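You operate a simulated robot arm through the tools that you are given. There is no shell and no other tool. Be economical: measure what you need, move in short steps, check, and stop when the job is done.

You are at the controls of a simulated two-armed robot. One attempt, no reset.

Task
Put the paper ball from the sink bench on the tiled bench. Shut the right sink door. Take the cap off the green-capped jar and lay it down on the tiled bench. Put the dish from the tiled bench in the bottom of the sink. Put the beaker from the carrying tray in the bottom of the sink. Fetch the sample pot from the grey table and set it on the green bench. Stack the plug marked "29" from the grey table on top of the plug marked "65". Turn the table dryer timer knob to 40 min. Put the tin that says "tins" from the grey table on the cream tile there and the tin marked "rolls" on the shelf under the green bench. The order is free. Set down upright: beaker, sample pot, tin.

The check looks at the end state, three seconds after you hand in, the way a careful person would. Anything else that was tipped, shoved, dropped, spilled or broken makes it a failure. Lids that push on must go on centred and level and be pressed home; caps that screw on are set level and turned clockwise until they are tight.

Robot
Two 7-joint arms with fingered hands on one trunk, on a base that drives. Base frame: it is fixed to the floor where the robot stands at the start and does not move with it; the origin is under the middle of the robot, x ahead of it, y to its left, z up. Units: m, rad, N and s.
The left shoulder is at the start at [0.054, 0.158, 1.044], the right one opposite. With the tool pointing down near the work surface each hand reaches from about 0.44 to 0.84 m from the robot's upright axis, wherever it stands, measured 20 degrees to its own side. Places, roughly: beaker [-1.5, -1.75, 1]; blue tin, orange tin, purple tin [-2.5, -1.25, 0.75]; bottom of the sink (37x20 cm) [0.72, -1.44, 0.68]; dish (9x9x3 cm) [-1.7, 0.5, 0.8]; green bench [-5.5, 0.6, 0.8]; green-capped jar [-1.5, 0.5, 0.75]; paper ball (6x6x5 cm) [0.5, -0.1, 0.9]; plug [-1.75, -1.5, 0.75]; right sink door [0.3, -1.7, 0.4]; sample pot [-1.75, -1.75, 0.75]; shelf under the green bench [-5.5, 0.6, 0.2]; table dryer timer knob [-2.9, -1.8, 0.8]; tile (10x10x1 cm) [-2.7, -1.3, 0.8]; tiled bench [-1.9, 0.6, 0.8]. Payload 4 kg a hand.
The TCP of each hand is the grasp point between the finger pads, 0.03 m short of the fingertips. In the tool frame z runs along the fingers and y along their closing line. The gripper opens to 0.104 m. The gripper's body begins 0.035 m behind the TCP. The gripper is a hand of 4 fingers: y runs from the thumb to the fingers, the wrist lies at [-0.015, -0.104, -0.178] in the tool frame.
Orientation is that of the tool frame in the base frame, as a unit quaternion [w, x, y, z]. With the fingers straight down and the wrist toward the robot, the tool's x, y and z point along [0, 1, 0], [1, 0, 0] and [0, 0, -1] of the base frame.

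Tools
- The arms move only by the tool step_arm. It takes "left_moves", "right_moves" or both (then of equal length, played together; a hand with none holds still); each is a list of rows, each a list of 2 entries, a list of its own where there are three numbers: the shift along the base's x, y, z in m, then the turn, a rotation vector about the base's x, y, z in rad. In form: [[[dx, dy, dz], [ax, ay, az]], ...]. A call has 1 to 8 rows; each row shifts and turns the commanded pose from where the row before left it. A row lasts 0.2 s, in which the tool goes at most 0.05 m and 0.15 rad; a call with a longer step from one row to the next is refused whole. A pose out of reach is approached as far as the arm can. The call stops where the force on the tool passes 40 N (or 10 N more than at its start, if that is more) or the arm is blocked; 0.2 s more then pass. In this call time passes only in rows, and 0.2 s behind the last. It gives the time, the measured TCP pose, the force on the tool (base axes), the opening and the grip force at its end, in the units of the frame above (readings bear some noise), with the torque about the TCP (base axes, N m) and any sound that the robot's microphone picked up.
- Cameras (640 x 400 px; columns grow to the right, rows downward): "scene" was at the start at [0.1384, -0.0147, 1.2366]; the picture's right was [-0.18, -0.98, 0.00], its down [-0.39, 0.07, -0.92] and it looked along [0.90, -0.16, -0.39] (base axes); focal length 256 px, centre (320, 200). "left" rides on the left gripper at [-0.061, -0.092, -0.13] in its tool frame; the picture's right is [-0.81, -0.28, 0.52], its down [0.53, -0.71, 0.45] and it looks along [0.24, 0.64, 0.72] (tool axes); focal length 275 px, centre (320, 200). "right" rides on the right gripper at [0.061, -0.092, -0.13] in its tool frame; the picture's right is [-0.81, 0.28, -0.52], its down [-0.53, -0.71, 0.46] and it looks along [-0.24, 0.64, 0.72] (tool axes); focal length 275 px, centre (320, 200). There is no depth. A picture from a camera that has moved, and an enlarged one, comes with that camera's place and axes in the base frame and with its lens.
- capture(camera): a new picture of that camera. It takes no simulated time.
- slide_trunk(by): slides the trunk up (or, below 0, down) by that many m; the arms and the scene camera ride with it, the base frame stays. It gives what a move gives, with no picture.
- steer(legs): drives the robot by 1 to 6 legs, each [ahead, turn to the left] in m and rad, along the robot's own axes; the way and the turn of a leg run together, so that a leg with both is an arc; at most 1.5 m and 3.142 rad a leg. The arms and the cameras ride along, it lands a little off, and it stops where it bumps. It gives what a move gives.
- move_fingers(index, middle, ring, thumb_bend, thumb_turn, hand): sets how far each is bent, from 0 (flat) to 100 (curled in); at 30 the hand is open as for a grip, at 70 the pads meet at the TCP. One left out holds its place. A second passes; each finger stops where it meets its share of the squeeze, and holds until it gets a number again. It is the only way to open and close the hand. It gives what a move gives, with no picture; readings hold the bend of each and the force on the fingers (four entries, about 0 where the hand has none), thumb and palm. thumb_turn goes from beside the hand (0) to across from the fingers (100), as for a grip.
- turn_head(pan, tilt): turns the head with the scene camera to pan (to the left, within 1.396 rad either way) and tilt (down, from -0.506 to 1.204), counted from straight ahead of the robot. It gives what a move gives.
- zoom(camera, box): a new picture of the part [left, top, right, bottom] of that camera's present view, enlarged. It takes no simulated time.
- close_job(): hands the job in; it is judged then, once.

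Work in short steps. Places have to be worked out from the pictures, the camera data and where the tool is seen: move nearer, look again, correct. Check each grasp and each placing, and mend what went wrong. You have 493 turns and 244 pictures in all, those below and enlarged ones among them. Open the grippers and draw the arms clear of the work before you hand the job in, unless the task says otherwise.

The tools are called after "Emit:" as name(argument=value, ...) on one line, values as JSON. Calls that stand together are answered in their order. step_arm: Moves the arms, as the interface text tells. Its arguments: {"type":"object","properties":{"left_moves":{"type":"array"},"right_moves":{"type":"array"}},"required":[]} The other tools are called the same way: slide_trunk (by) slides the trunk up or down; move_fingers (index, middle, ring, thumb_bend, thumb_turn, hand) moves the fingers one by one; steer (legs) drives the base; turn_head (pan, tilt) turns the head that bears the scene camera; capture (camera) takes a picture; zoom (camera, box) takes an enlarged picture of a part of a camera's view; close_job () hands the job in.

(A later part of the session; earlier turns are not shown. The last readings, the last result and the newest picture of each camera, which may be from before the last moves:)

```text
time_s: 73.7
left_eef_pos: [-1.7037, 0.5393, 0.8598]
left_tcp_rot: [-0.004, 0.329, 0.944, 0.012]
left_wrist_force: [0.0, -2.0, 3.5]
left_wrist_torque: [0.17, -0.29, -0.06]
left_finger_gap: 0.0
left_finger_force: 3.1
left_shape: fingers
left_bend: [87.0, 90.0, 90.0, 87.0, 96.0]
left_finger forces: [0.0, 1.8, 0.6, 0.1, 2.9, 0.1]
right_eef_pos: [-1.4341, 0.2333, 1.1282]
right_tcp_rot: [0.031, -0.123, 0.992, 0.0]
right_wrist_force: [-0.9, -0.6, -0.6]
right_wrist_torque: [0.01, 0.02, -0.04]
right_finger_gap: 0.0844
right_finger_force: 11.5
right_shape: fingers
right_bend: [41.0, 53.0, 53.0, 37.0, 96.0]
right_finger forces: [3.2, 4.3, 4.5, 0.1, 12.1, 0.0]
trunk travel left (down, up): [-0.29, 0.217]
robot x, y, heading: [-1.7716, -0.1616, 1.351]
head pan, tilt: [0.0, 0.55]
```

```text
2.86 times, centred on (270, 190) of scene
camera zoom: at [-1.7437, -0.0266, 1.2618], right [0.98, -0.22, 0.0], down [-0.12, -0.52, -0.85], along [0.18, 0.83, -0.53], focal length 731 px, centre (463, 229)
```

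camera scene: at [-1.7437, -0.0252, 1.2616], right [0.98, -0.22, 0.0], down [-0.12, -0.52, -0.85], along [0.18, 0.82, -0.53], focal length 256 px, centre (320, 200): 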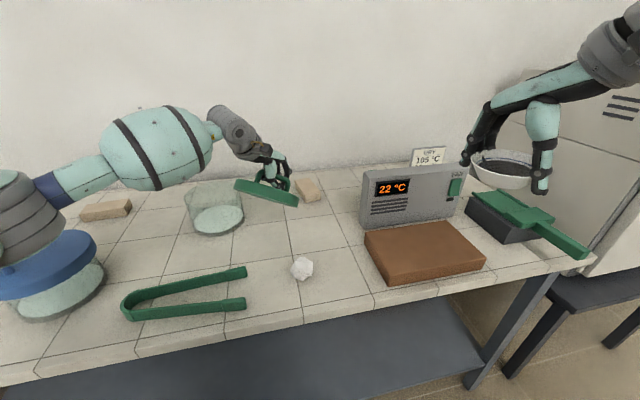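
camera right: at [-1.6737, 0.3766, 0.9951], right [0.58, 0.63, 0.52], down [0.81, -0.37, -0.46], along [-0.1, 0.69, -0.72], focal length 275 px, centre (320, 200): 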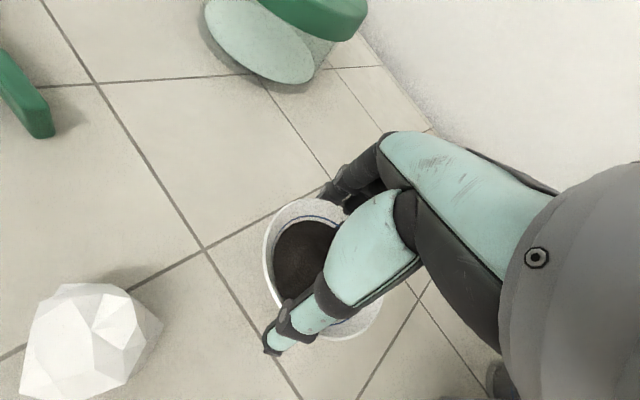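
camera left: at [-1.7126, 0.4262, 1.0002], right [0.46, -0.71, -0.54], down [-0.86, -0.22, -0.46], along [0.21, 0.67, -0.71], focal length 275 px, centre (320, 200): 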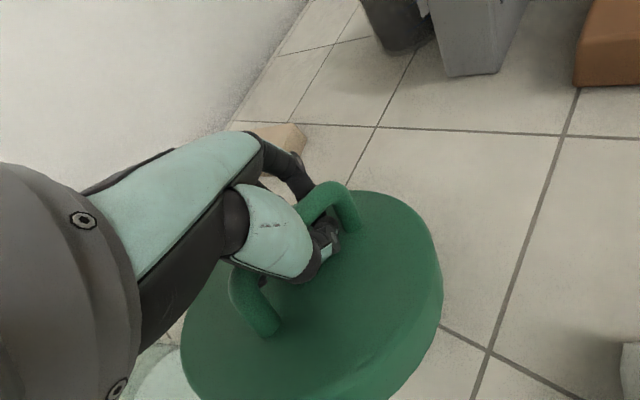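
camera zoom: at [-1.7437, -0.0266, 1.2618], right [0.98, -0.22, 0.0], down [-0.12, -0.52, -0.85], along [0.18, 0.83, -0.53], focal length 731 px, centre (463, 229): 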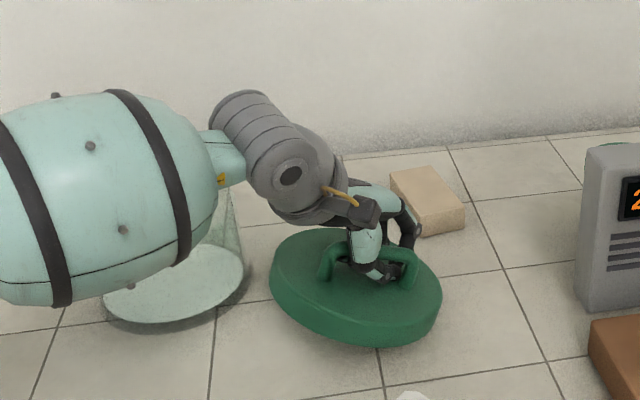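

Lid is flat now. I open the left hand and rise clear.

Emit:
move_fingers(hand="left", index=60, middle=60, ring=60, thumb_bend=55)

Emit:
move_fingers(hand="left", index=30, middle=30, ring=30, thumb_bend=30)

Emit:
step_arm(left_moves=[[[0, 0, 0.03], [0, 0, 0]], [[0, 0, 0.03], [0, 0, 0]], [[0, 0, 0.03], [0, 0, 0]]])

Emit:
zoom(camera="scene", box=[180, 120, 360, 260])

Emit:
capture(camera="left")

```text
time_s: 74.7
left_eef_pos: [-1.7032, 0.5387, 0.8595]
left_tcp_rot: [-0.004, 0.329, 0.944, 0.013]
left_wrist_force: [1.6, 2.7, 10.5]
left_wrist_torque: [-0.22, 0.02, 0.03]
left_finger_gap: 0.027
left_finger_force: 5.0
left_shape: fingers
left_bend: [60.0, 60.0, 60.0, 59.0, 97.0]
left_finger forces: [0.0, 0.1, 0.0, 0.1, 10.9, 0.0]
right_eef_pos: [-1.4331, 0.2333, 1.1278]
right_tcp_rot: [0.031, -0.123, 0.992, 0.0]
right_wrist_force: [-0.5, -0.6, -1.1]
right_wrist_torque: [-0.03, -0.03, -0.01]
right_finger_gap: 0.0847
right_finger_force: 11.8
right_shape: fingers
right_bend: [41.0, 53.0, 53.0, 37.0, 96.0]
right_finger forces: [3.3, 4.3, 4.5, 0.0, 12.2, 0.0]
trunk travel left (down, up): [-0.29, 0.217]
robot x, y, heading: [-1.7762, -0.1628, 1.353]
head pan, tilt: [0.0, 0.55]
```

```text
time_s: 75.7
left_eef_pos: [-1.7037, 0.54, 0.8589]
left_tcp_rot: [-0.005, 0.329, 0.944, 0.01]
left_wrist_force: [0.3, -1.3, 0.4]
left_wrist_torque: [0.02, -0.01, 0.0]
left_finger_gap: 0.103
left_finger_force: 0.1
left_shape: fingers
left_bend: [30.0, 30.0, 30.0, 30.0, 97.0]
left_finger forces: [0.1, 0.0, 0.1, 0.1, 0.0, 0.1]
right_eef_pos: [-1.4327, 0.235, 1.1269]
right_tcp_rot: [0.03, -0.122, 0.992, -0.002]
right_wrist_force: [-0.3, -0.7, -1.0]
right_wrist_torque: [-0.02, -0.01, 0.02]
right_finger_gap: 0.0846
right_finger_force: 12.3
right_shape: fingers
right_bend: [41.0, 53.0, 53.0, 37.0, 96.0]
right_finger forces: [3.3, 4.2, 4.6, 0.1, 12.0, 0.0]
trunk travel left (down, up): [-0.29, 0.217]
robot x, y, heading: [-1.7744, -0.1613, 1.352]
head pan, tilt: [0.0, 0.55]
```

```text
time_s: 76.5
left_eef_pos: [-1.7041, 0.5386, 0.9482]
left_tcp_rot: [-0.004, 0.329, 0.944, 0.011]
left_wrist_force: [0.5, -1.0, 0.7]
left_wrist_torque: [0.0, 0.01, -0.01]
left_finger_gap: 0.1027
left_finger_force: 0.0
left_shape: fingers
left_bend: [30.0, 30.0, 30.0, 30.0, 97.0]
left_finger forces: [0.0, 0.0, 0.1, 0.1, 0.0, 0.0]
right_eef_pos: [-1.4336, 0.2347, 1.1273]
right_tcp_rot: [0.032, -0.123, 0.992, 0.0]
right_wrist_force: [-0.3, -0.1, -0.1]
right_wrist_torque: [-0.01, 0.02, 0.01]
right_finger_gap: 0.0846
right_finger_force: 12.1
right_shape: fingers
right_bend: [41.0, 53.0, 53.0, 37.0, 96.0]
right_finger forces: [3.1, 4.2, 4.5, 0.0, 12.1, 0.0]
trunk travel left (down, up): [-0.29, 0.217]
robot x, y, heading: [-1.7744, -0.159, 1.35]
head pan, tilt: [0.0, 0.55]
```

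```text
2.86 times, centred on (270, 190) of scene
camera zoom: at [-1.7433, -0.0262, 1.2617], right [0.98, -0.22, 0.0], down [-0.12, -0.52, -0.85], along [0.18, 0.83, -0.53], focal length 731 px, centre (463, 229)
```

zoom: 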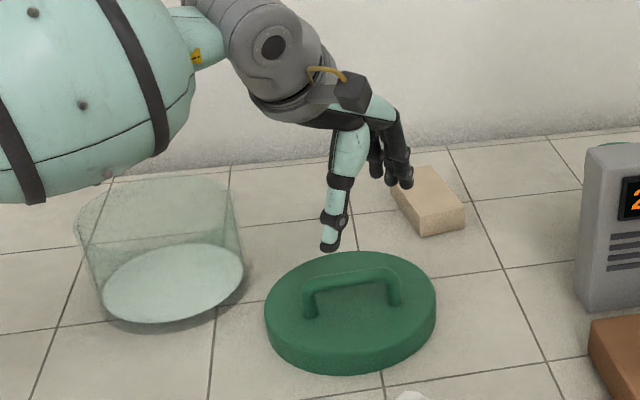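

```text
192 pictures are left
camera left: at [-1.7129, 0.4254, 1.0757], right [0.46, -0.71, -0.54], down [-0.86, -0.22, -0.46], along [0.21, 0.67, -0.71], focal length 275 px, centre (320, 200)
```

left: 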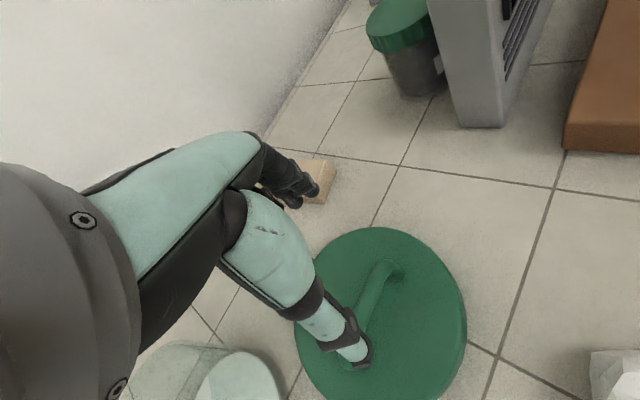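

Lid lies flat at about [-1.727, 0.53] with its bar along x. I turn the hand's yaw back to 0 and centre it over the bar.

Emit:
step_arm(left_moves=[[[-0.005, -0.002, 0], [0, 0, 0.135]], [[-0.005, -0.002, 0], [0, 0, 0.135]], [[-0.005, -0.002, 0], [0, 0, 0.135]], [[-0.005, -0.002, 0], [0, 0, 0.135]], [[-0.003, -0.001, 0], [-0.02, 0, 0.13]]])

Emit:
zoom(camera="scene", box=[180, 120, 360, 260])

Emit:
capture(camera="left")

```text
time_s: 77.7
left_eef_pos: [-1.726, 0.5314, 0.948]
left_tcp_rot: [-0.008, -0.001, 1.0, -0.002]
left_wrist_force: [0.7, 0.5, 0.0]
left_wrist_torque: [-0.04, 0.01, 0.01]
left_finger_gap: 0.1028
left_finger_force: 0.1
left_shape: fingers
left_bend: [30.0, 30.0, 30.0, 30.0, 97.0]
left_finger forces: [0.0, 0.0, 0.0, 0.0, 0.0, 0.0]
right_eef_pos: [-1.4328, 0.2346, 1.128]
right_tcp_rot: [0.031, -0.123, 0.992, -0.002]
right_wrist_force: [0.0, -0.1, -0.6]
right_wrist_torque: [-0.01, 0.02, -0.01]
right_finger_gap: 0.0849
right_finger_force: 11.9
right_shape: fingers
right_bend: [41.0, 53.0, 53.0, 37.0, 96.0]
right_finger forces: [3.2, 4.2, 4.5, 0.1, 12.1, 0.1]
trunk travel left (down, up): [-0.29, 0.217]
robot x, y, heading: [-1.7718, -0.1588, 1.352]
head pan, tilt: [0.0, 0.55]
```

```text
2.86 times, centred on (270, 190) of scene
camera zoom: at [-1.7429, -0.0257, 1.2617], right [0.98, -0.22, 0.0], down [-0.12, -0.52, -0.85], along [0.18, 0.83, -0.53], focal length 731 px, centre (463, 229)
```

zoom: 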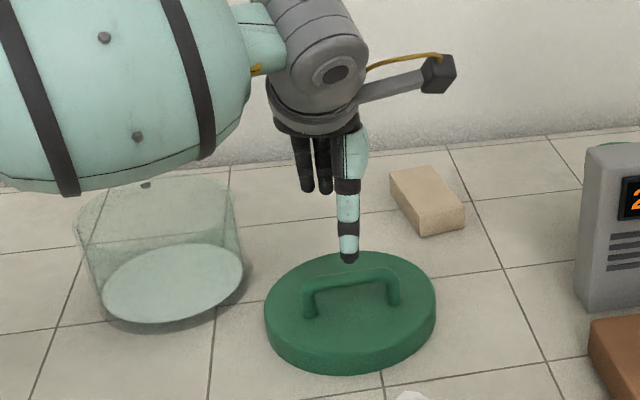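

```text
190 pictures are left
camera left: at [-1.663, 0.4393, 1.0779], right [0.8, -0.27, -0.53], down [-0.54, -0.72, -0.45], along [-0.26, 0.64, -0.72], focal length 275 px, centre (320, 200)
```

left: 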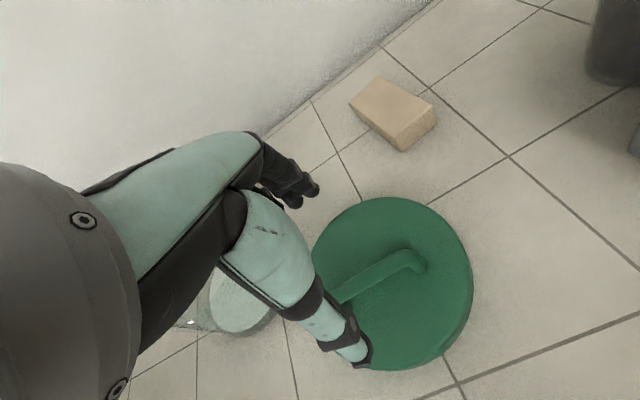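

Bar line sits at y≈0.523, mid x≈-1.72. I shift slightly and descend to z≈0.88, then close to pinch the bar.

Emit:
step_arm(left_moves=[[[0.005, -0.007, -0.03], [0, 0, 0]], [[0, 0, -0.036], [0, 0, 0]]])

Emit:
move_fingers(hand="left", index=68, middle=68, ring=68, thumb_bend=68)

Emit:
zoom(camera="scene", box=[180, 120, 360, 260])

```text
time_s: 78.3
left_eef_pos: [-1.7218, 0.5256, 0.8798]
left_tcp_rot: [-0.008, 0.0, 1.0, -0.001]
left_wrist_force: [-0.4, -0.3, -0.3]
left_wrist_torque: [-0.03, -0.02, 0.04]
left_finger_gap: 0.1028
left_finger_force: 0.0
left_shape: fingers
left_bend: [30.0, 30.0, 30.0, 30.0, 97.0]
left_finger forces: [0.0, 0.0, 0.0, 0.0, 0.0, 0.0]
right_eef_pos: [-1.4334, 0.2337, 1.1264]
right_tcp_rot: [0.032, -0.123, 0.992, -0.002]
right_wrist_force: [0.3, -0.1, -1.4]
right_wrist_torque: [0.03, -0.01, -0.02]
right_finger_gap: 0.0848
right_finger_force: 12.3
right_shape: fingers
right_bend: [41.0, 53.0, 53.0, 37.0, 96.0]
right_finger forces: [3.4, 4.1, 4.5, 0.1, 12.2, 0.1]
trunk travel left (down, up): [-0.29, 0.217]
robot x, y, heading: [-1.7741, -0.1602, 1.356]
head pan, tilt: [0.0, 0.55]
```

```text
time_s: 79.3
left_eef_pos: [-1.7213, 0.5237, 0.8817]
left_tcp_rot: [-0.008, -0.001, 1.0, -0.002]
left_wrist_force: [-0.3, -0.6, 0.2]
left_wrist_torque: [0.01, 0.0, -0.01]
left_finger_gap: 0.0108
left_finger_force: 1.8
left_shape: fingers
left_bend: [66.0, 67.0, 68.0, 66.0, 97.0]
left_finger forces: [1.3, 0.8, 0.2, 0.1, 1.9, 0.1]
right_eef_pos: [-1.4338, 0.2348, 1.1275]
right_tcp_rot: [0.031, -0.124, 0.992, -0.002]
right_wrist_force: [-0.5, 0.2, -0.6]
right_wrist_torque: [-0.01, -0.02, -0.02]
right_finger_gap: 0.0845
right_finger_force: 11.7
right_shape: fingers
right_bend: [41.0, 53.0, 53.0, 37.0, 96.0]
right_finger forces: [3.3, 4.2, 4.6, 0.0, 12.1, 0.1]
trunk travel left (down, up): [-0.29, 0.217]
robot x, y, heading: [-1.7737, -0.1577, 1.35]
head pan, tilt: [0.0, 0.55]
```

```text
2.86 times, centred on (270, 190) of scene
camera zoom: at [-1.7434, -0.0254, 1.2617], right [0.98, -0.22, 0.0], down [-0.12, -0.52, -0.85], along [0.18, 0.82, -0.53], focal length 731 px, centre (463, 229)
```

zoom: 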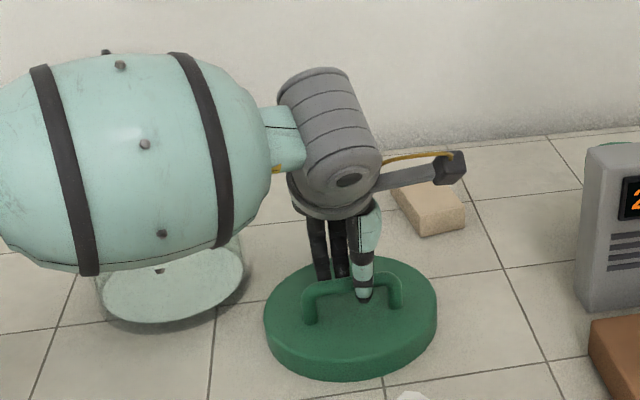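

Now the pads meet the bar (gap 11 mm). I squeeze harder and lift slightly to check the lid stays level.

Emit:
move_fingers(hand="left", index=80, middle=80, ring=80, thumb_bend=80)

Emit:
step_arm(left_moves=[[[0, 0, 0.01], [0, 0, 0]], [[0, 0, 0.02], [0, 0, 0]], [[0, 0, 0.02], [0, 0, 0]]])

Emit:
zoom(camera="scene", box=[180, 120, 360, 260])

```text
time_s: 80.3
left_eef_pos: [-1.7214, 0.5251, 0.8816]
left_tcp_rot: [-0.008, 0.0, 1.0, -0.001]
left_wrist_force: [0.7, 0.0, -1.6]
left_wrist_torque: [0.01, 0.01, -0.02]
left_finger_gap: 0.0055
left_finger_force: 14.0
left_shape: fingers
left_bend: [74.0, 80.0, 80.0, 72.0, 95.0]
left_finger forces: [12.9, 1.6, 0.1, 0.0, 13.3, 0.0]
right_eef_pos: [-1.4323, 0.2341, 1.1274]
right_tcp_rot: [0.031, -0.123, 0.992, -0.002]
right_wrist_force: [-0.1, 0.3, -0.3]
right_wrist_torque: [0.02, -0.01, 0.01]
right_finger_gap: 0.085
right_finger_force: 12.0
right_shape: fingers
right_bend: [41.0, 53.0, 53.0, 37.0, 96.0]
right_finger forces: [3.3, 4.2, 4.6, 0.0, 12.0, 0.0]
trunk travel left (down, up): [-0.29, 0.217]
robot x, y, heading: [-1.7746, -0.1578, 1.35]
head pan, tilt: [0.0, 0.55]
```

```text
time_s: 81.1
left_eef_pos: [-1.7211, 0.5225, 0.9323]
left_tcp_rot: [-0.008, 0.0, 1.0, 0.0]
left_wrist_force: [-0.1, 0.7, -2.0]
left_wrist_torque: [-0.04, -0.01, -0.02]
left_finger_gap: 0.0053
left_finger_force: 12.2
left_shape: fingers
left_bend: [74.0, 80.0, 80.0, 72.0, 96.0]
left_finger forces: [13.3, 0.2, 0.0, 0.1, 11.7, 0.1]
right_eef_pos: [-1.4344, 0.2341, 1.1269]
right_tcp_rot: [0.031, -0.123, 0.992, -0.001]
right_wrist_force: [0.4, 0.0, -0.3]
right_wrist_torque: [0.01, 0.01, 0.0]
right_finger_gap: 0.0847
right_finger_force: 12.2
right_shape: fingers
right_bend: [41.0, 53.0, 53.0, 37.0, 96.0]
right_finger forces: [3.2, 4.2, 4.5, 0.0, 12.1, 0.0]
trunk travel left (down, up): [-0.29, 0.217]
robot x, y, heading: [-1.7756, -0.1606, 1.356]
head pan, tilt: [0.0, 0.55]
```

```text
2.86 times, centred on (270, 190) of scene
camera zoom: at [-1.7434, -0.0258, 1.2617], right [0.98, -0.22, 0.0], down [-0.12, -0.52, -0.85], along [0.18, 0.83, -0.53], focal length 731 px, centre (463, 229)
```

zoom: 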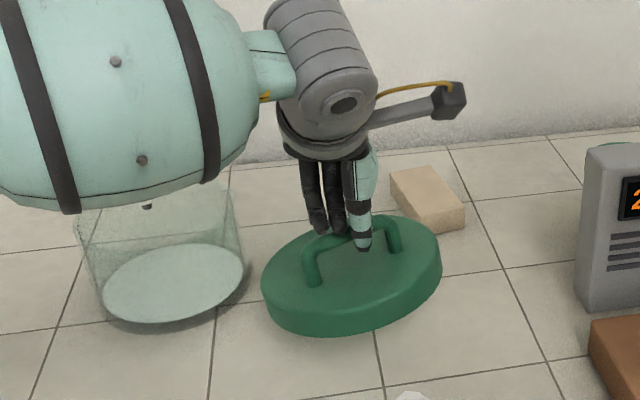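

The lid is held but dips left, since thumb and index pinch right of the middle. I put it back, shift the hand 1.2 cm left, and regrip.

Emit:
step_arm(left_moves=[[[0, 0, -0.025], [0, 0, 0]], [[0, 0, -0.018], [0, 0, 0]], [[0, 0, -0.008], [0, 0, 0]]])

Emit:
move_fingers(hand="left", index=45, middle=45, ring=45, thumb_bend=45)

Emit:
step_arm(left_moves=[[[-0.012, 0, 0], [0, 0, 0]]])

Emit:
move_fingers(hand="left", index=72, middle=72, ring=72, thumb_bend=68)

Emit:
move_fingers(hand="left", index=85, middle=85, ring=85, thumb_bend=85)

Emit:
step_arm(left_moves=[[[0, 0, 0.01], [0, 0, 0]], [[0, 0, 0.02], [0, 0, 0]], [[0, 0, 0.02], [0, 0, 0]]])

Emit:
zoom(camera="scene", box=[180, 120, 360, 260])

```text
time_s: 81.9
left_eef_pos: [-1.7217, 0.5243, 0.8799]
left_tcp_rot: [-0.008, -0.001, 1.0, -0.002]
left_wrist_force: [0.4, 0.2, -0.7]
left_wrist_torque: [-0.01, 0.05, -0.03]
left_finger_gap: 0.0052
left_finger_force: 13.8
left_shape: fingers
left_bend: [74.0, 81.0, 80.0, 72.0, 96.0]
left_finger forces: [12.2, 3.3, 0.0, 0.0, 13.6, 0.0]
right_eef_pos: [-1.4332, 0.2343, 1.127]
right_tcp_rot: [0.031, -0.123, 0.992, -0.002]
right_wrist_force: [1.1, 0.3, 0.0]
right_wrist_torque: [0.03, 0.02, 0.05]
right_finger_gap: 0.0844
right_finger_force: 12.0
right_shape: fingers
right_bend: [41.0, 53.0, 53.0, 37.0, 96.0]
right_finger forces: [3.2, 4.2, 4.5, 0.1, 12.1, 0.0]
trunk travel left (down, up): [-0.29, 0.217]
robot x, y, heading: [-1.7711, -0.1628, 1.354]
head pan, tilt: [0.0, 0.55]
```

```text
time_s: 82.9
left_eef_pos: [-1.7213, 0.5238, 0.8794]
left_tcp_rot: [-0.008, 0.0, 1.0, -0.002]
left_wrist_force: [-0.3, 0.0, 0.5]
left_wrist_torque: [-0.02, -0.01, 0.01]
left_finger_gap: 0.0646
left_finger_force: 0.0
left_shape: fingers
left_bend: [45.0, 45.0, 45.0, 45.0, 97.0]
left_finger forces: [0.1, 0.0, 0.0, 0.0, 0.1, 0.0]
right_eef_pos: [-1.4341, 0.2353, 1.1264]
right_tcp_rot: [0.03, -0.123, 0.992, -0.001]
right_wrist_force: [-0.5, 0.3, -0.1]
right_wrist_torque: [0.0, -0.04, -0.01]
right_finger_gap: 0.0846
right_finger_force: 12.3
right_shape: fingers
right_bend: [41.0, 53.0, 53.0, 37.0, 96.0]
right_finger forces: [3.3, 4.2, 4.5, 0.1, 12.1, 0.1]
trunk travel left (down, up): [-0.29, 0.217]
robot x, y, heading: [-1.7752, -0.1613, 1.346]
head pan, tilt: [0.0, 0.55]
```

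```text
time_s: 83.3
left_eef_pos: [-1.7347, 0.5234, 0.881]
left_tcp_rot: [-0.007, 0.001, 1.0, -0.001]
left_wrist_force: [0.5, 0.7, -0.1]
left_wrist_torque: [0.0, -0.04, -0.02]
left_finger_gap: 0.0646
left_finger_force: 0.2
left_shape: fingers
left_bend: [45.0, 45.0, 45.0, 45.0, 97.0]
left_finger forces: [0.0, 0.0, 0.0, 0.0, 0.0, 0.0]
right_eef_pos: [-1.4345, 0.2334, 1.1267]
right_tcp_rot: [0.032, -0.123, 0.992, 0.0]
right_wrist_force: [-0.5, 0.5, 0.7]
right_wrist_torque: [0.03, 0.0, 0.03]
right_finger_gap: 0.0847
right_finger_force: 12.1
right_shape: fingers
right_bend: [41.0, 53.0, 53.0, 37.0, 96.0]
right_finger forces: [3.1, 4.2, 4.5, 0.0, 12.1, 0.0]
trunk travel left (down, up): [-0.29, 0.217]
robot x, y, heading: [-1.7715, -0.1618, 1.353]
head pan, tilt: [0.0, 0.55]
```

```text
time_s: 84.3
left_eef_pos: [-1.733, 0.522, 0.8789]
left_tcp_rot: [-0.007, 0.0, 1.0, -0.001]
left_wrist_force: [1.4, 0.9, -0.4]
left_wrist_torque: [-0.03, 0.03, 0.0]
left_finger_gap: 0.0087
left_finger_force: 3.9
left_shape: fingers
left_bend: [71.0, 71.0, 72.0, 65.0, 97.0]
left_finger forces: [3.6, 1.1, 0.0, 0.1, 3.4, 0.0]
right_eef_pos: [-1.4332, 0.2356, 1.1264]
right_tcp_rot: [0.031, -0.123, 0.992, -0.001]
right_wrist_force: [0.2, -0.3, -1.8]
right_wrist_torque: [-0.01, -0.01, 0.02]
right_finger_gap: 0.0846
right_finger_force: 11.7
right_shape: fingers
right_bend: [41.0, 53.0, 53.0, 37.0, 96.0]
right_finger forces: [3.2, 4.3, 4.5, 0.0, 12.1, 0.0]
trunk travel left (down, up): [-0.29, 0.217]
robot x, y, heading: [-1.7724, -0.1631, 1.344]
head pan, tilt: [0.0, 0.55]
```

```text
time_s: 85.3
left_eef_pos: [-1.7336, 0.5236, 0.8795]
left_tcp_rot: [-0.008, 0.001, 1.0, -0.002]
left_wrist_force: [0.2, 0.0, -1.5]
left_wrist_torque: [-0.02, -0.02, -0.01]
left_finger_gap: 0.0001
left_finger_force: 24.7
left_shape: fingers
left_bend: [79.0, 82.0, 85.0, 77.0, 92.0]
left_finger forces: [14.7, 10.5, 0.1, 0.0, 24.2, 0.0]
right_eef_pos: [-1.4339, 0.2354, 1.1278]
right_tcp_rot: [0.031, -0.122, 0.992, -0.002]
right_wrist_force: [0.2, 0.3, -1.1]
right_wrist_torque: [0.02, 0.05, -0.04]
right_finger_gap: 0.0847
right_finger_force: 11.7
right_shape: fingers
right_bend: [41.0, 53.0, 53.0, 37.0, 96.0]
right_finger forces: [3.1, 4.2, 4.5, 0.0, 12.1, 0.0]
trunk travel left (down, up): [-0.29, 0.217]
robot x, y, heading: [-1.7749, -0.1631, 1.352]
head pan, tilt: [0.0, 0.55]
```

```text
time_s: 86.1
left_eef_pos: [-1.7334, 0.5215, 0.9313]
left_tcp_rot: [-0.009, 0.0, 1.0, -0.002]
left_wrist_force: [0.4, -1.1, -1.8]
left_wrist_torque: [-0.04, -0.02, 0.01]
left_finger_gap: 0.0
left_finger_force: 24.4
left_shape: fingers
left_bend: [79.0, 82.0, 85.0, 77.0, 92.0]
left_finger forces: [14.6, 10.6, 0.0, 0.1, 24.0, 0.1]
right_eef_pos: [-1.4324, 0.2343, 1.1275]
right_tcp_rot: [0.03, -0.123, 0.992, -0.001]
right_wrist_force: [0.0, 0.4, -0.6]
right_wrist_torque: [0.02, 0.05, 0.01]
right_finger_gap: 0.0847
right_finger_force: 11.8
right_shape: fingers
right_bend: [41.0, 53.0, 53.0, 37.0, 96.0]
right_finger forces: [3.3, 4.2, 4.5, 0.0, 12.1, 0.0]
trunk travel left (down, up): [-0.29, 0.217]
robot x, y, heading: [-1.7779, -0.1613, 1.351]
head pan, tilt: [0.0, 0.55]
```

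```text
2.86 times, centred on (270, 190) of scene
camera zoom: at [-1.7434, -0.0259, 1.2617], right [0.98, -0.22, 0.0], down [-0.12, -0.52, -0.85], along [0.18, 0.83, -0.53], focal length 731 px, centre (463, 229)
```

zoom: 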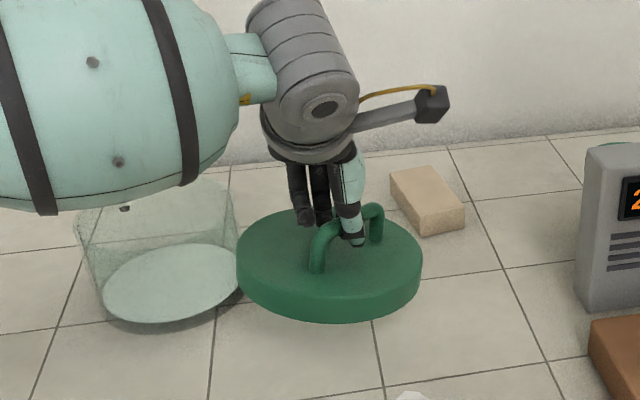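

The lid is now level and firmly held. I raise it well above the jar and carry it over by arm.

Emit:
step_arm(left_moves=[[[0, 0, 0.04], [0, 0, 0]], [[0, 0, 0.04], [0, 0, 0]], [[0, 0, 0.04], [0, 0, 0]], [[-0.038, 0.022, 0.01], [0, 0, 0]], [[-0.038, 0.022, 0], [0, 0, 0]], [[-0.038, 0.022, 0], [0, 0, 0]], [[-0.038, 0.022, 0], [0, 0, 0]]])

Emit:
capture(camera="left")

Emit:
zoom(camera="scene", box=[130, 90, 310, 250])

```text
time_s: 87.7
left_eef_pos: [-1.8872, 0.6152, 1.0608]
left_tcp_rot: [-0.007, 0.0, 1.0, -0.002]
left_wrist_force: [0.8, 0.0, -1.3]
left_wrist_torque: [-0.08, -0.02, -0.01]
left_finger_gap: 0.0
left_finger_force: 24.8
left_shape: fingers
left_bend: [79.0, 83.0, 85.0, 77.0, 92.0]
left_finger forces: [14.6, 10.9, 0.0, 0.0, 23.8, 0.1]
right_eef_pos: [-1.4342, 0.2349, 1.1272]
right_tcp_rot: [0.032, -0.122, 0.992, -0.001]
right_wrist_force: [-1.0, 0.0, -1.1]
right_wrist_torque: [0.02, 0.02, -0.03]
right_finger_gap: 0.0847
right_finger_force: 11.9
right_shape: fingers
right_bend: [41.0, 53.0, 53.0, 37.0, 96.0]
right_finger forces: [3.3, 4.2, 4.5, 0.0, 12.0, 0.1]
trunk travel left (down, up): [-0.29, 0.217]
robot x, y, heading: [-1.779, -0.1572, 1.35]
head pan, tilt: [0.0, 0.55]
```

```text
186 pictures are left
camera left: at [-1.8247, 0.5238, 1.1901], right [0.8, -0.28, -0.53], down [-0.54, -0.71, -0.45], along [-0.25, 0.64, -0.72], focal length 275 px, centre (320, 200)
```

left: 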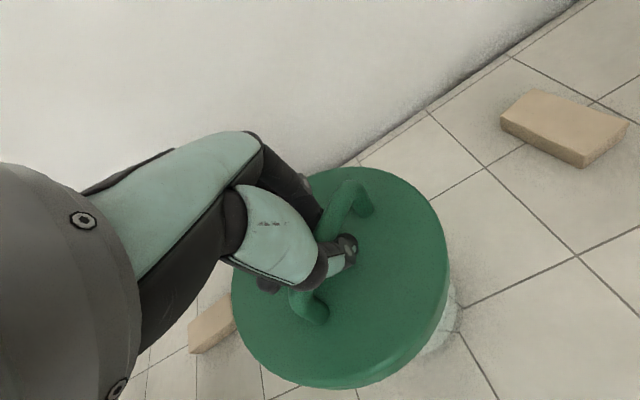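

```text
2.50 times, centred on (220, 170) of scene
camera zoom: at [-1.7447, -0.0248, 1.2616], right [0.98, -0.22, 0.0], down [-0.12, -0.52, -0.85], along [0.18, 0.82, -0.53], focal length 640 px, centre (570, 275)
```

zoom: 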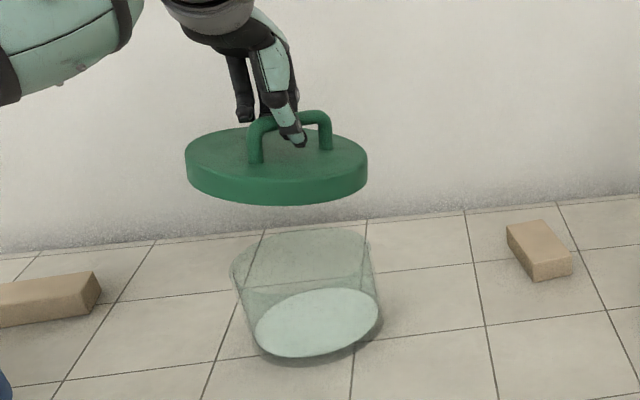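

Held lid centre is about [-1.892, 0.602]; jar centre about [-1.90, 0.62]. I shift accordingly, lower to about 2 cm above the rim, and look again.

Emit:
step_arm(left_moves=[[[-0.005, 0.016, -0.02], [0, 0, 0]], [[0, 0, -0.035], [0, 0, 0]], [[0, 0, -0.03], [0, 0, 0]]])

Emit:
zoom(camera="scene", box=[150, 130, 290, 240])

Emit:
capture(camera="left")

```text
time_s: 88.5
left_eef_pos: [-1.8891, 0.6285, 0.9744]
left_tcp_rot: [-0.008, 0.0, 1.0, -0.001]
left_wrist_force: [-0.1, 0.5, -1.3]
left_wrist_torque: [0.0, -0.02, 0.02]
left_finger_gap: 0.0002
left_finger_force: 24.9
left_shape: fingers
left_bend: [79.0, 83.0, 85.0, 77.0, 92.0]
left_finger forces: [14.7, 11.1, 0.1, 0.0, 23.5, 0.1]
right_eef_pos: [-1.4344, 0.2343, 1.1283]
right_tcp_rot: [0.031, -0.123, 0.992, -0.002]
right_wrist_force: [-0.1, -1.2, -1.3]
right_wrist_torque: [0.02, 0.0, 0.03]
right_finger_gap: 0.0846
right_finger_force: 11.9
right_shape: fingers
right_bend: [41.0, 53.0, 53.0, 37.0, 96.0]
right_finger forces: [3.3, 4.2, 4.6, 0.1, 12.0, 0.0]
trunk travel left (down, up): [-0.29, 0.217]
robot x, y, heading: [-1.7723, -0.1634, 1.352]
head pan, tilt: [0.0, 0.55]
```

```text
3.64 times, centred on (220, 185) of scene
camera zoom: at [-1.7435, -0.0253, 1.2616], right [0.98, -0.22, 0.0], down [-0.12, -0.52, -0.85], along [0.18, 0.82, -0.53], focal length 930 px, centre (684, 254)
```

zoom: 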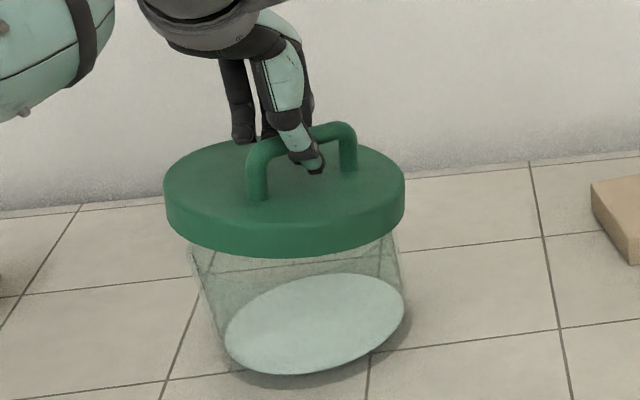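

```text
183 pictures are left
camera left: at [-1.8267, 0.5374, 1.1048], right [0.8, -0.28, -0.53], down [-0.54, -0.71, -0.44], along [-0.25, 0.64, -0.72], focal length 275 px, centre (320, 200)
```

left: 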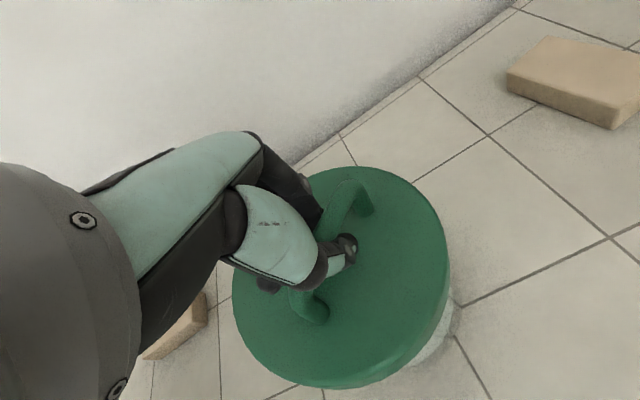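

My views disagree by about a centimetre but both suggest the lid should go slightly left and back. I shift (-0.006, +0.010) and lower gently by 1.5 cm, watching the force.

Emit:
step_arm(left_moves=[[[-0.006, 0.01, 0], [0, 0, 0]], [[0, 0, -0.008], [0, 0, 0]], [[0, 0, -0.007], [0, 0, 0]]])

Emit:
zoom(camera="scene", box=[160, 140, 280, 240])

```text
time_s: 89.3
left_eef_pos: [-1.895, 0.639, 0.9613]
left_tcp_rot: [-0.008, 0.001, 1.0, -0.002]
left_wrist_force: [0.6, -0.6, -1.2]
left_wrist_torque: [-0.04, -0.06, 0.03]
left_finger_gap: 0.0
left_finger_force: 24.8
left_shape: fingers
left_bend: [79.0, 83.0, 85.0, 77.0, 92.0]
left_finger forces: [14.2, 11.9, 0.0, 0.0, 23.2, 0.0]
right_eef_pos: [-1.4336, 0.2349, 1.127]
right_tcp_rot: [0.031, -0.124, 0.992, -0.001]
right_wrist_force: [0.0, -0.2, -0.7]
right_wrist_torque: [0.02, 0.0, -0.02]
right_finger_gap: 0.0849
right_finger_force: 11.9
right_shape: fingers
right_bend: [41.0, 53.0, 53.0, 37.0, 96.0]
right_finger forces: [3.1, 4.2, 4.5, 0.1, 12.0, 0.0]
trunk travel left (down, up): [-0.29, 0.217]
robot x, y, heading: [-1.7752, -0.1591, 1.352]
head pan, tilt: [0.0, 0.55]
```

```text
4.00 times, centred on (220, 190) of scene
camera zoom: at [-1.7434, -0.0255, 1.2617], right [0.98, -0.22, 0.0], down [-0.12, -0.52, -0.85], along [0.18, 0.82, -0.53], focal length 1024 px, centre (720, 240)
```

zoom: 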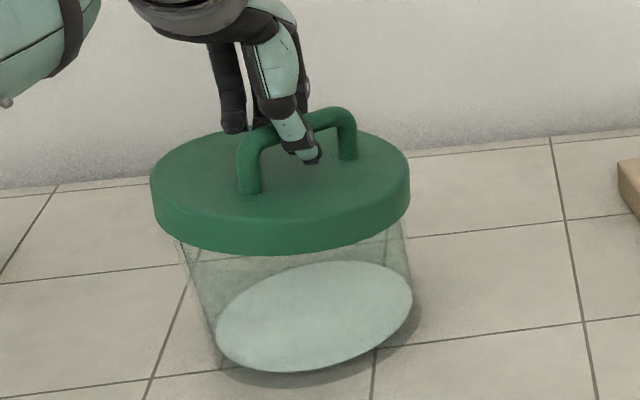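

Refining the geometry (lid top is ~5 cm below the TCP), the lid sits about 2 cm too far back. I raise a bit, shift 2 cm toward me and look.

Emit:
step_arm(left_moves=[[[0, 0, 0.02], [0, 0, 0]], [[0, -0.02, 0], [0, 0, 0]]])

Emit:
zoom(camera="scene", box=[160, 140, 280, 240])

Emit:
capture(camera="left")

```text
time_s: 89.9
left_eef_pos: [-1.8967, 0.6179, 0.9819]
left_tcp_rot: [-0.009, 0.001, 1.0, -0.001]
left_wrist_force: [-0.1, 0.0, -1.3]
left_wrist_torque: [-0.01, -0.02, -0.01]
left_finger_gap: 0.0001
left_finger_force: 24.7
left_shape: fingers
left_bend: [79.0, 83.0, 85.0, 77.0, 92.0]
left_finger forces: [14.6, 11.1, 0.1, 0.0, 23.4, 0.0]
right_eef_pos: [-1.4343, 0.2351, 1.1276]
right_tcp_rot: [0.032, -0.123, 0.992, -0.001]
right_wrist_force: [0.1, -0.6, -1.6]
right_wrist_torque: [0.04, -0.03, 0.01]
right_finger_gap: 0.0847
right_finger_force: 12.1
right_shape: fingers
right_bend: [41.0, 53.0, 53.0, 37.0, 96.0]
right_finger forces: [3.1, 4.2, 4.5, 0.0, 12.0, 0.0]
trunk travel left (down, up): [-0.29, 0.217]
robot x, y, heading: [-1.769, -0.1619, 1.35]
head pan, tilt: [0.0, 0.55]
```

```text
4.00 times, centred on (220, 190) of scene
camera zoom: at [-1.7443, -0.0261, 1.2618], right [0.98, -0.22, 0.0], down [-0.12, -0.52, -0.85], along [0.18, 0.83, -0.53], focal length 1024 px, centre (720, 240)
```

zoom: 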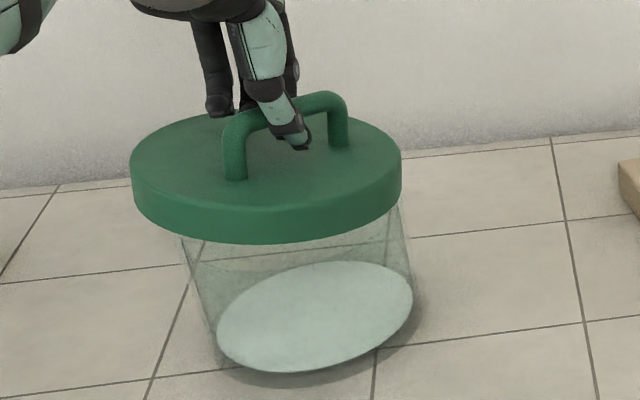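

```text
180 pictures are left
camera left: at [-1.8341, 0.5273, 1.1115], right [0.8, -0.28, -0.53], down [-0.54, -0.71, -0.45], along [-0.25, 0.64, -0.72], focal length 275 px, centre (320, 200)
```

left: 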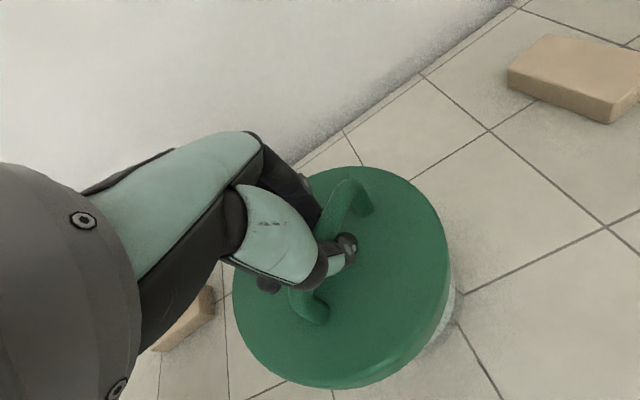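

Close now; a residual of about 5 mm right and 5 mm toward me. I correct and lower in small steps.

Emit:
step_arm(left_moves=[[[0.006, -0.005, 0], [0, 0, 0]], [[0, 0, -0.01], [0, 0, 0]], [[0, 0, -0.008], [0, 0, 0]]])

Emit:
zoom(camera="scene", box=[160, 140, 280, 240])

```text
time_s: 90.7
left_eef_pos: [-1.8901, 0.6157, 0.9636]
left_tcp_rot: [-0.008, 0.0, 1.0, -0.002]
left_wrist_force: [-0.9, -1.0, -1.4]
left_wrist_torque: [0.01, -0.03, 0.0]
left_finger_gap: 0.0001
left_finger_force: 21.4
left_shape: fingers
left_bend: [79.0, 83.0, 85.0, 77.0, 92.0]
left_finger forces: [13.7, 11.9, 0.1, 0.0, 18.2, 0.0]
right_eef_pos: [-1.4343, 0.2347, 1.1271]
right_tcp_rot: [0.031, -0.123, 0.992, -0.002]
right_wrist_force: [-0.3, -0.6, -1.4]
right_wrist_torque: [-0.02, -0.01, 0.02]
right_finger_gap: 0.0846
right_finger_force: 11.6
right_shape: fingers
right_bend: [41.0, 53.0, 53.0, 37.0, 96.0]
right_finger forces: [3.2, 4.3, 4.5, 0.0, 12.0, 0.0]
trunk travel left (down, up): [-0.29, 0.217]
robot x, y, heading: [-1.7745, -0.1612, 1.347]
head pan, tilt: [0.0, 0.55]
```

```text
4.00 times, centred on (220, 190) of scene
camera zoom: at [-1.7433, -0.0253, 1.2616], right [0.98, -0.22, 0.0], down [-0.12, -0.52, -0.85], along [0.18, 0.82, -0.53], focal length 1024 px, centre (720, 240)
```

zoom: 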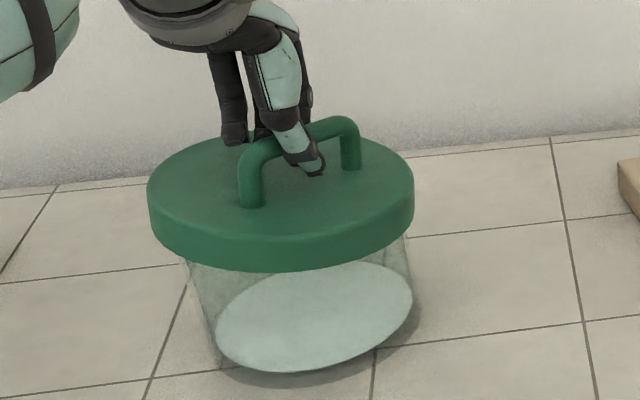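

Lid is now concentric with the jar in this view. I lower further in 5 mm steps.

Emit:
step_arm(left_moves=[[[0, 0, -0.006], [0, 0, 0]], [[0, 0, -0.005], [0, 0, 0]], [[0, 0, -0.004], [0, 0, 0]]])

Emit:
zoom(camera="scene", box=[160, 140, 280, 240])

```text
time_s: 91.5
left_eef_pos: [-1.8895, 0.6145, 0.9482]
left_tcp_rot: [-0.008, 0.0, 1.0, -0.001]
left_wrist_force: [0.1, 1.7, -1.1]
left_wrist_torque: [0.09, -0.06, -0.03]
left_finger_gap: 0.0
left_finger_force: 21.4
left_shape: fingers
left_bend: [80.0, 83.0, 85.0, 77.0, 92.0]
left_finger forces: [12.2, 12.8, 0.0, 0.0, 17.8, 0.0]
right_eef_pos: [-1.4338, 0.235, 1.1269]
right_tcp_rot: [0.031, -0.123, 0.992, -0.001]
right_wrist_force: [-0.1, 0.0, -0.4]
right_wrist_torque: [0.0, 0.0, 0.0]
right_finger_gap: 0.0847
right_finger_force: 11.8
right_shape: fingers
right_bend: [41.0, 53.0, 53.0, 37.0, 96.0]
right_finger forces: [3.1, 4.2, 4.5, 0.1, 12.0, 0.0]
trunk travel left (down, up): [-0.29, 0.217]
robot x, y, heading: [-1.7726, -0.1636, 1.349]
head pan, tilt: [0.0, 0.55]
```

```text
4.00 times, centred on (220, 190) of scene
camera zoom: at [-1.7435, -0.0254, 1.2616], right [0.98, -0.22, 0.0], down [-0.12, -0.52, -0.85], along [0.18, 0.82, -0.53], focal length 1024 px, centre (720, 240)
```

zoom: 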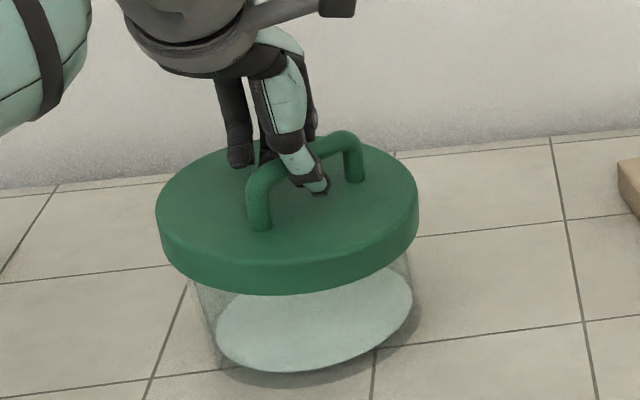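

Slight contact signs; nearly seated. I lower a few more millimetres.

Emit:
step_arm(left_moves=[[[0, 0, -0.004], [0, 0, 0]], [[0, 0, -0.004], [0, 0, 0]]])

Emit:
zoom(camera="scene", box=[160, 140, 280, 240])

```text
time_s: 92.1
left_eef_pos: [-1.891, 0.614, 0.943]
left_tcp_rot: [-0.007, 0.0, 1.0, 0.0]
left_wrist_force: [-2.9, 1.7, 5.6]
left_wrist_torque: [0.01, -0.12, -0.05]
left_finger_gap: 0.0
left_finger_force: 16.3
left_shape: fingers
left_bend: [80.0, 83.0, 85.0, 78.0, 92.0]
left_finger forces: [3.8, 13.4, 0.0, 0.0, 15.4, 0.0]
right_eef_pos: [-1.4329, 0.2337, 1.1275]
right_tcp_rot: [0.031, -0.122, 0.992, -0.001]
right_wrist_force: [-0.1, 0.0, -1.0]
right_wrist_torque: [-0.01, 0.01, 0.02]
right_finger_gap: 0.0848
right_finger_force: 11.8
right_shape: fingers
right_bend: [41.0, 53.0, 53.0, 37.0, 96.0]
right_finger forces: [3.2, 4.3, 4.6, 0.0, 12.0, 0.0]
trunk travel left (down, up): [-0.29, 0.217]
robot x, y, heading: [-1.7722, -0.1587, 1.355]
head pan, tilt: [0.0, 0.55]
```

```text
4.00 times, centred on (220, 190) of scene
camera zoom: at [-1.7438, -0.0264, 1.2618], right [0.98, -0.22, 0.0], down [-0.12, -0.52, -0.85], along [0.18, 0.83, -0.53], focal length 1024 px, centre (720, 240)
```

zoom: 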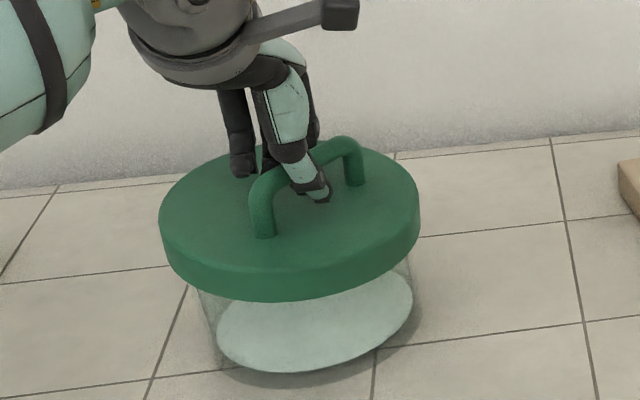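

The lid touches the rim with ~6 N and its centre matches the rim centre seen before. I release it.

Emit:
move_fingers(hand="left", index=68, middle=68, ring=68, thumb_bend=66)

Emit:
move_fingers(hand="left", index=35, middle=35, ring=35, thumb_bend=35)

Emit:
step_arm(left_moves=[[[0, 0, 0.03], [0, 0, 0]], [[0, 0, 0.03], [0, 0, 0]], [[0, 0, 0.04], [0, 0, 0]]])

Emit:
zoom(camera="scene", box=[160, 140, 280, 240])

Emit:
capture(camera="left")

```text
time_s: 93.1
left_eef_pos: [-1.8911, 0.614, 0.94]
left_tcp_rot: [-0.007, 0.0, 1.0, -0.002]
left_wrist_force: [0.6, 0.6, 0.2]
left_wrist_torque: [0.0, 0.0, 0.04]
left_finger_gap: 0.0095
left_finger_force: 0.9
left_shape: fingers
left_bend: [67.0, 68.0, 68.0, 66.0, 97.0]
left_finger forces: [1.1, 0.0, 0.1, 0.1, 0.3, 0.0]
right_eef_pos: [-1.4328, 0.2356, 1.127]
right_tcp_rot: [0.032, -0.122, 0.992, -0.002]
right_wrist_force: [-0.6, -0.4, -1.4]
right_wrist_torque: [0.0, 0.02, -0.02]
right_finger_gap: 0.0847
right_finger_force: 12.6
right_shape: fingers
right_bend: [41.0, 53.0, 53.0, 37.0, 96.0]
right_finger forces: [3.2, 4.2, 4.5, 0.0, 12.0, 0.1]
trunk travel left (down, up): [-0.29, 0.217]
robot x, y, heading: [-1.7737, -0.1612, 1.35]
head pan, tilt: [0.0, 0.55]
```

```text
time_s: 94.1
left_eef_pos: [-1.8903, 0.6137, 0.9401]
left_tcp_rot: [-0.008, 0.001, 1.0, -0.001]
left_wrist_force: [-0.4, -0.3, -0.1]
left_wrist_torque: [0.04, -0.03, 0.02]
left_finger_gap: 0.0902
left_finger_force: 0.0
left_shape: fingers
left_bend: [35.0, 35.0, 35.0, 35.0, 97.0]
left_finger forces: [0.1, 0.0, 0.1, 0.1, 0.1, 0.1]
right_eef_pos: [-1.4333, 0.2332, 1.1278]
right_tcp_rot: [0.03, -0.122, 0.992, -0.001]
right_wrist_force: [0.1, 0.1, -0.6]
right_wrist_torque: [-0.03, 0.06, -0.02]
right_finger_gap: 0.0848
right_finger_force: 12.1
right_shape: fingers
right_bend: [41.0, 53.0, 53.0, 37.0, 96.0]
right_finger forces: [3.2, 4.3, 4.5, 0.1, 12.0, 0.0]
trunk travel left (down, up): [-0.29, 0.217]
robot x, y, heading: [-1.772, -0.1586, 1.347]
head pan, tilt: [0.0, 0.55]
```

```text
time_s: 94.9
left_eef_pos: [-1.8877, 0.6139, 1.0426]
left_tcp_rot: [-0.009, 0.001, 1.0, -0.001]
left_wrist_force: [0.4, 0.5, 0.2]
left_wrist_torque: [0.0, 0.01, 0.0]
left_finger_gap: 0.0902
left_finger_force: 0.1
left_shape: fingers
left_bend: [35.0, 35.0, 35.0, 35.0, 97.0]
left_finger forces: [0.1, 0.0, 0.0, 0.0, 0.0, 0.0]
right_eef_pos: [-1.4332, 0.2343, 1.1276]
right_tcp_rot: [0.031, -0.122, 0.992, -0.001]
right_wrist_force: [0.5, -0.1, -0.6]
right_wrist_torque: [0.02, 0.0, -0.03]
right_finger_gap: 0.085
right_finger_force: 12.0
right_shape: fingers
right_bend: [41.0, 53.0, 53.0, 37.0, 96.0]
right_finger forces: [3.2, 4.2, 4.5, 0.0, 12.0, 0.0]
trunk travel left (down, up): [-0.29, 0.217]
robot x, y, heading: [-1.7755, -0.1611, 1.352]
head pan, tilt: [0.0, 0.55]
```

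```text
4.00 times, centred on (220, 190) of scene
camera zoom: at [-1.7428, -0.0265, 1.2618], right [0.98, -0.22, 0.0], down [-0.12, -0.52, -0.85], along [0.18, 0.83, -0.53], focal length 1024 px, centre (720, 240)
```

zoom: 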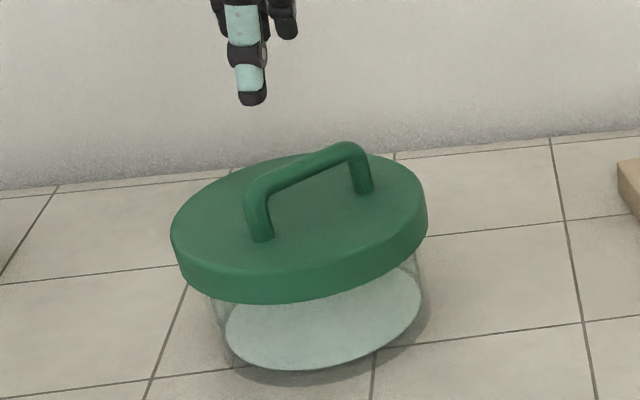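

```text
175 pictures are left
camera left: at [-1.8248, 0.5219, 1.1718], right [0.8, -0.28, -0.53], down [-0.54, -0.71, -0.44], along [-0.26, 0.64, -0.72], focal length 275 px, centre (320, 200)
```

left: 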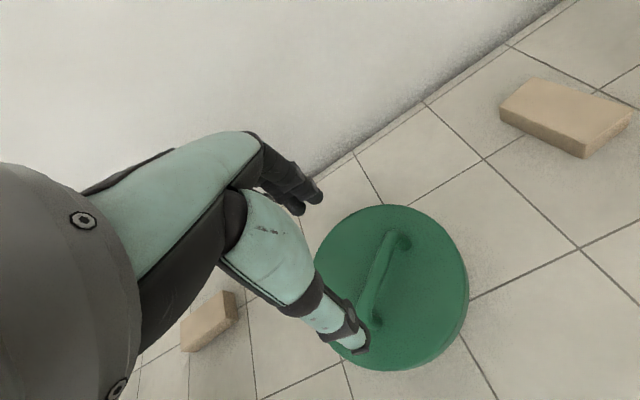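

Let me check closely that the lid sits level and centred, comparing with the blue pot.

Emit:
zoom(camera="scene", box=[190, 165, 280, 245])

Emit:
capture(camera="scene")

```text
5.00 times, centred on (235, 205) of scene
camera zoom: at [-1.7428, -0.0265, 1.2618], right [0.98, -0.22, 0.0], down [-0.12, -0.52, -0.85], along [0.18, 0.83, -0.53], focal length 1280 px, centre (745, 175)
```

zoom: 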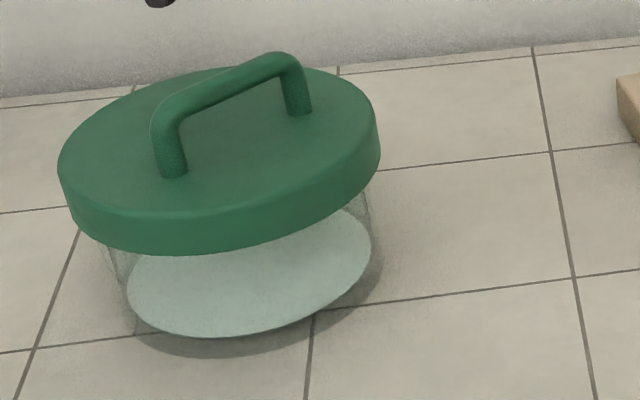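

```text
173 pictures are left
camera scene: at [-1.7428, -0.0265, 1.2618], right [0.98, -0.22, 0.0], down [-0.12, -0.52, -0.85], along [0.18, 0.83, -0.53], focal length 256 px, centre (320, 200)
```

scene: 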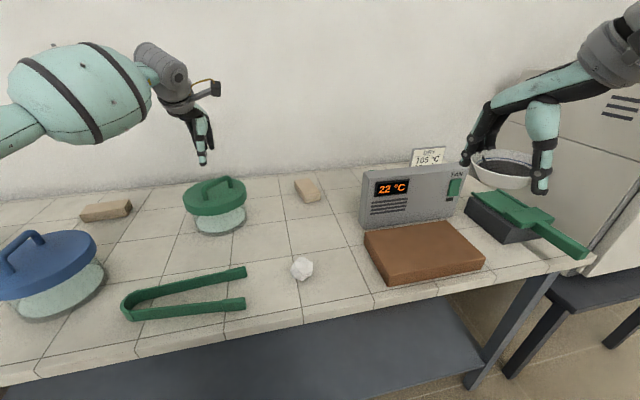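

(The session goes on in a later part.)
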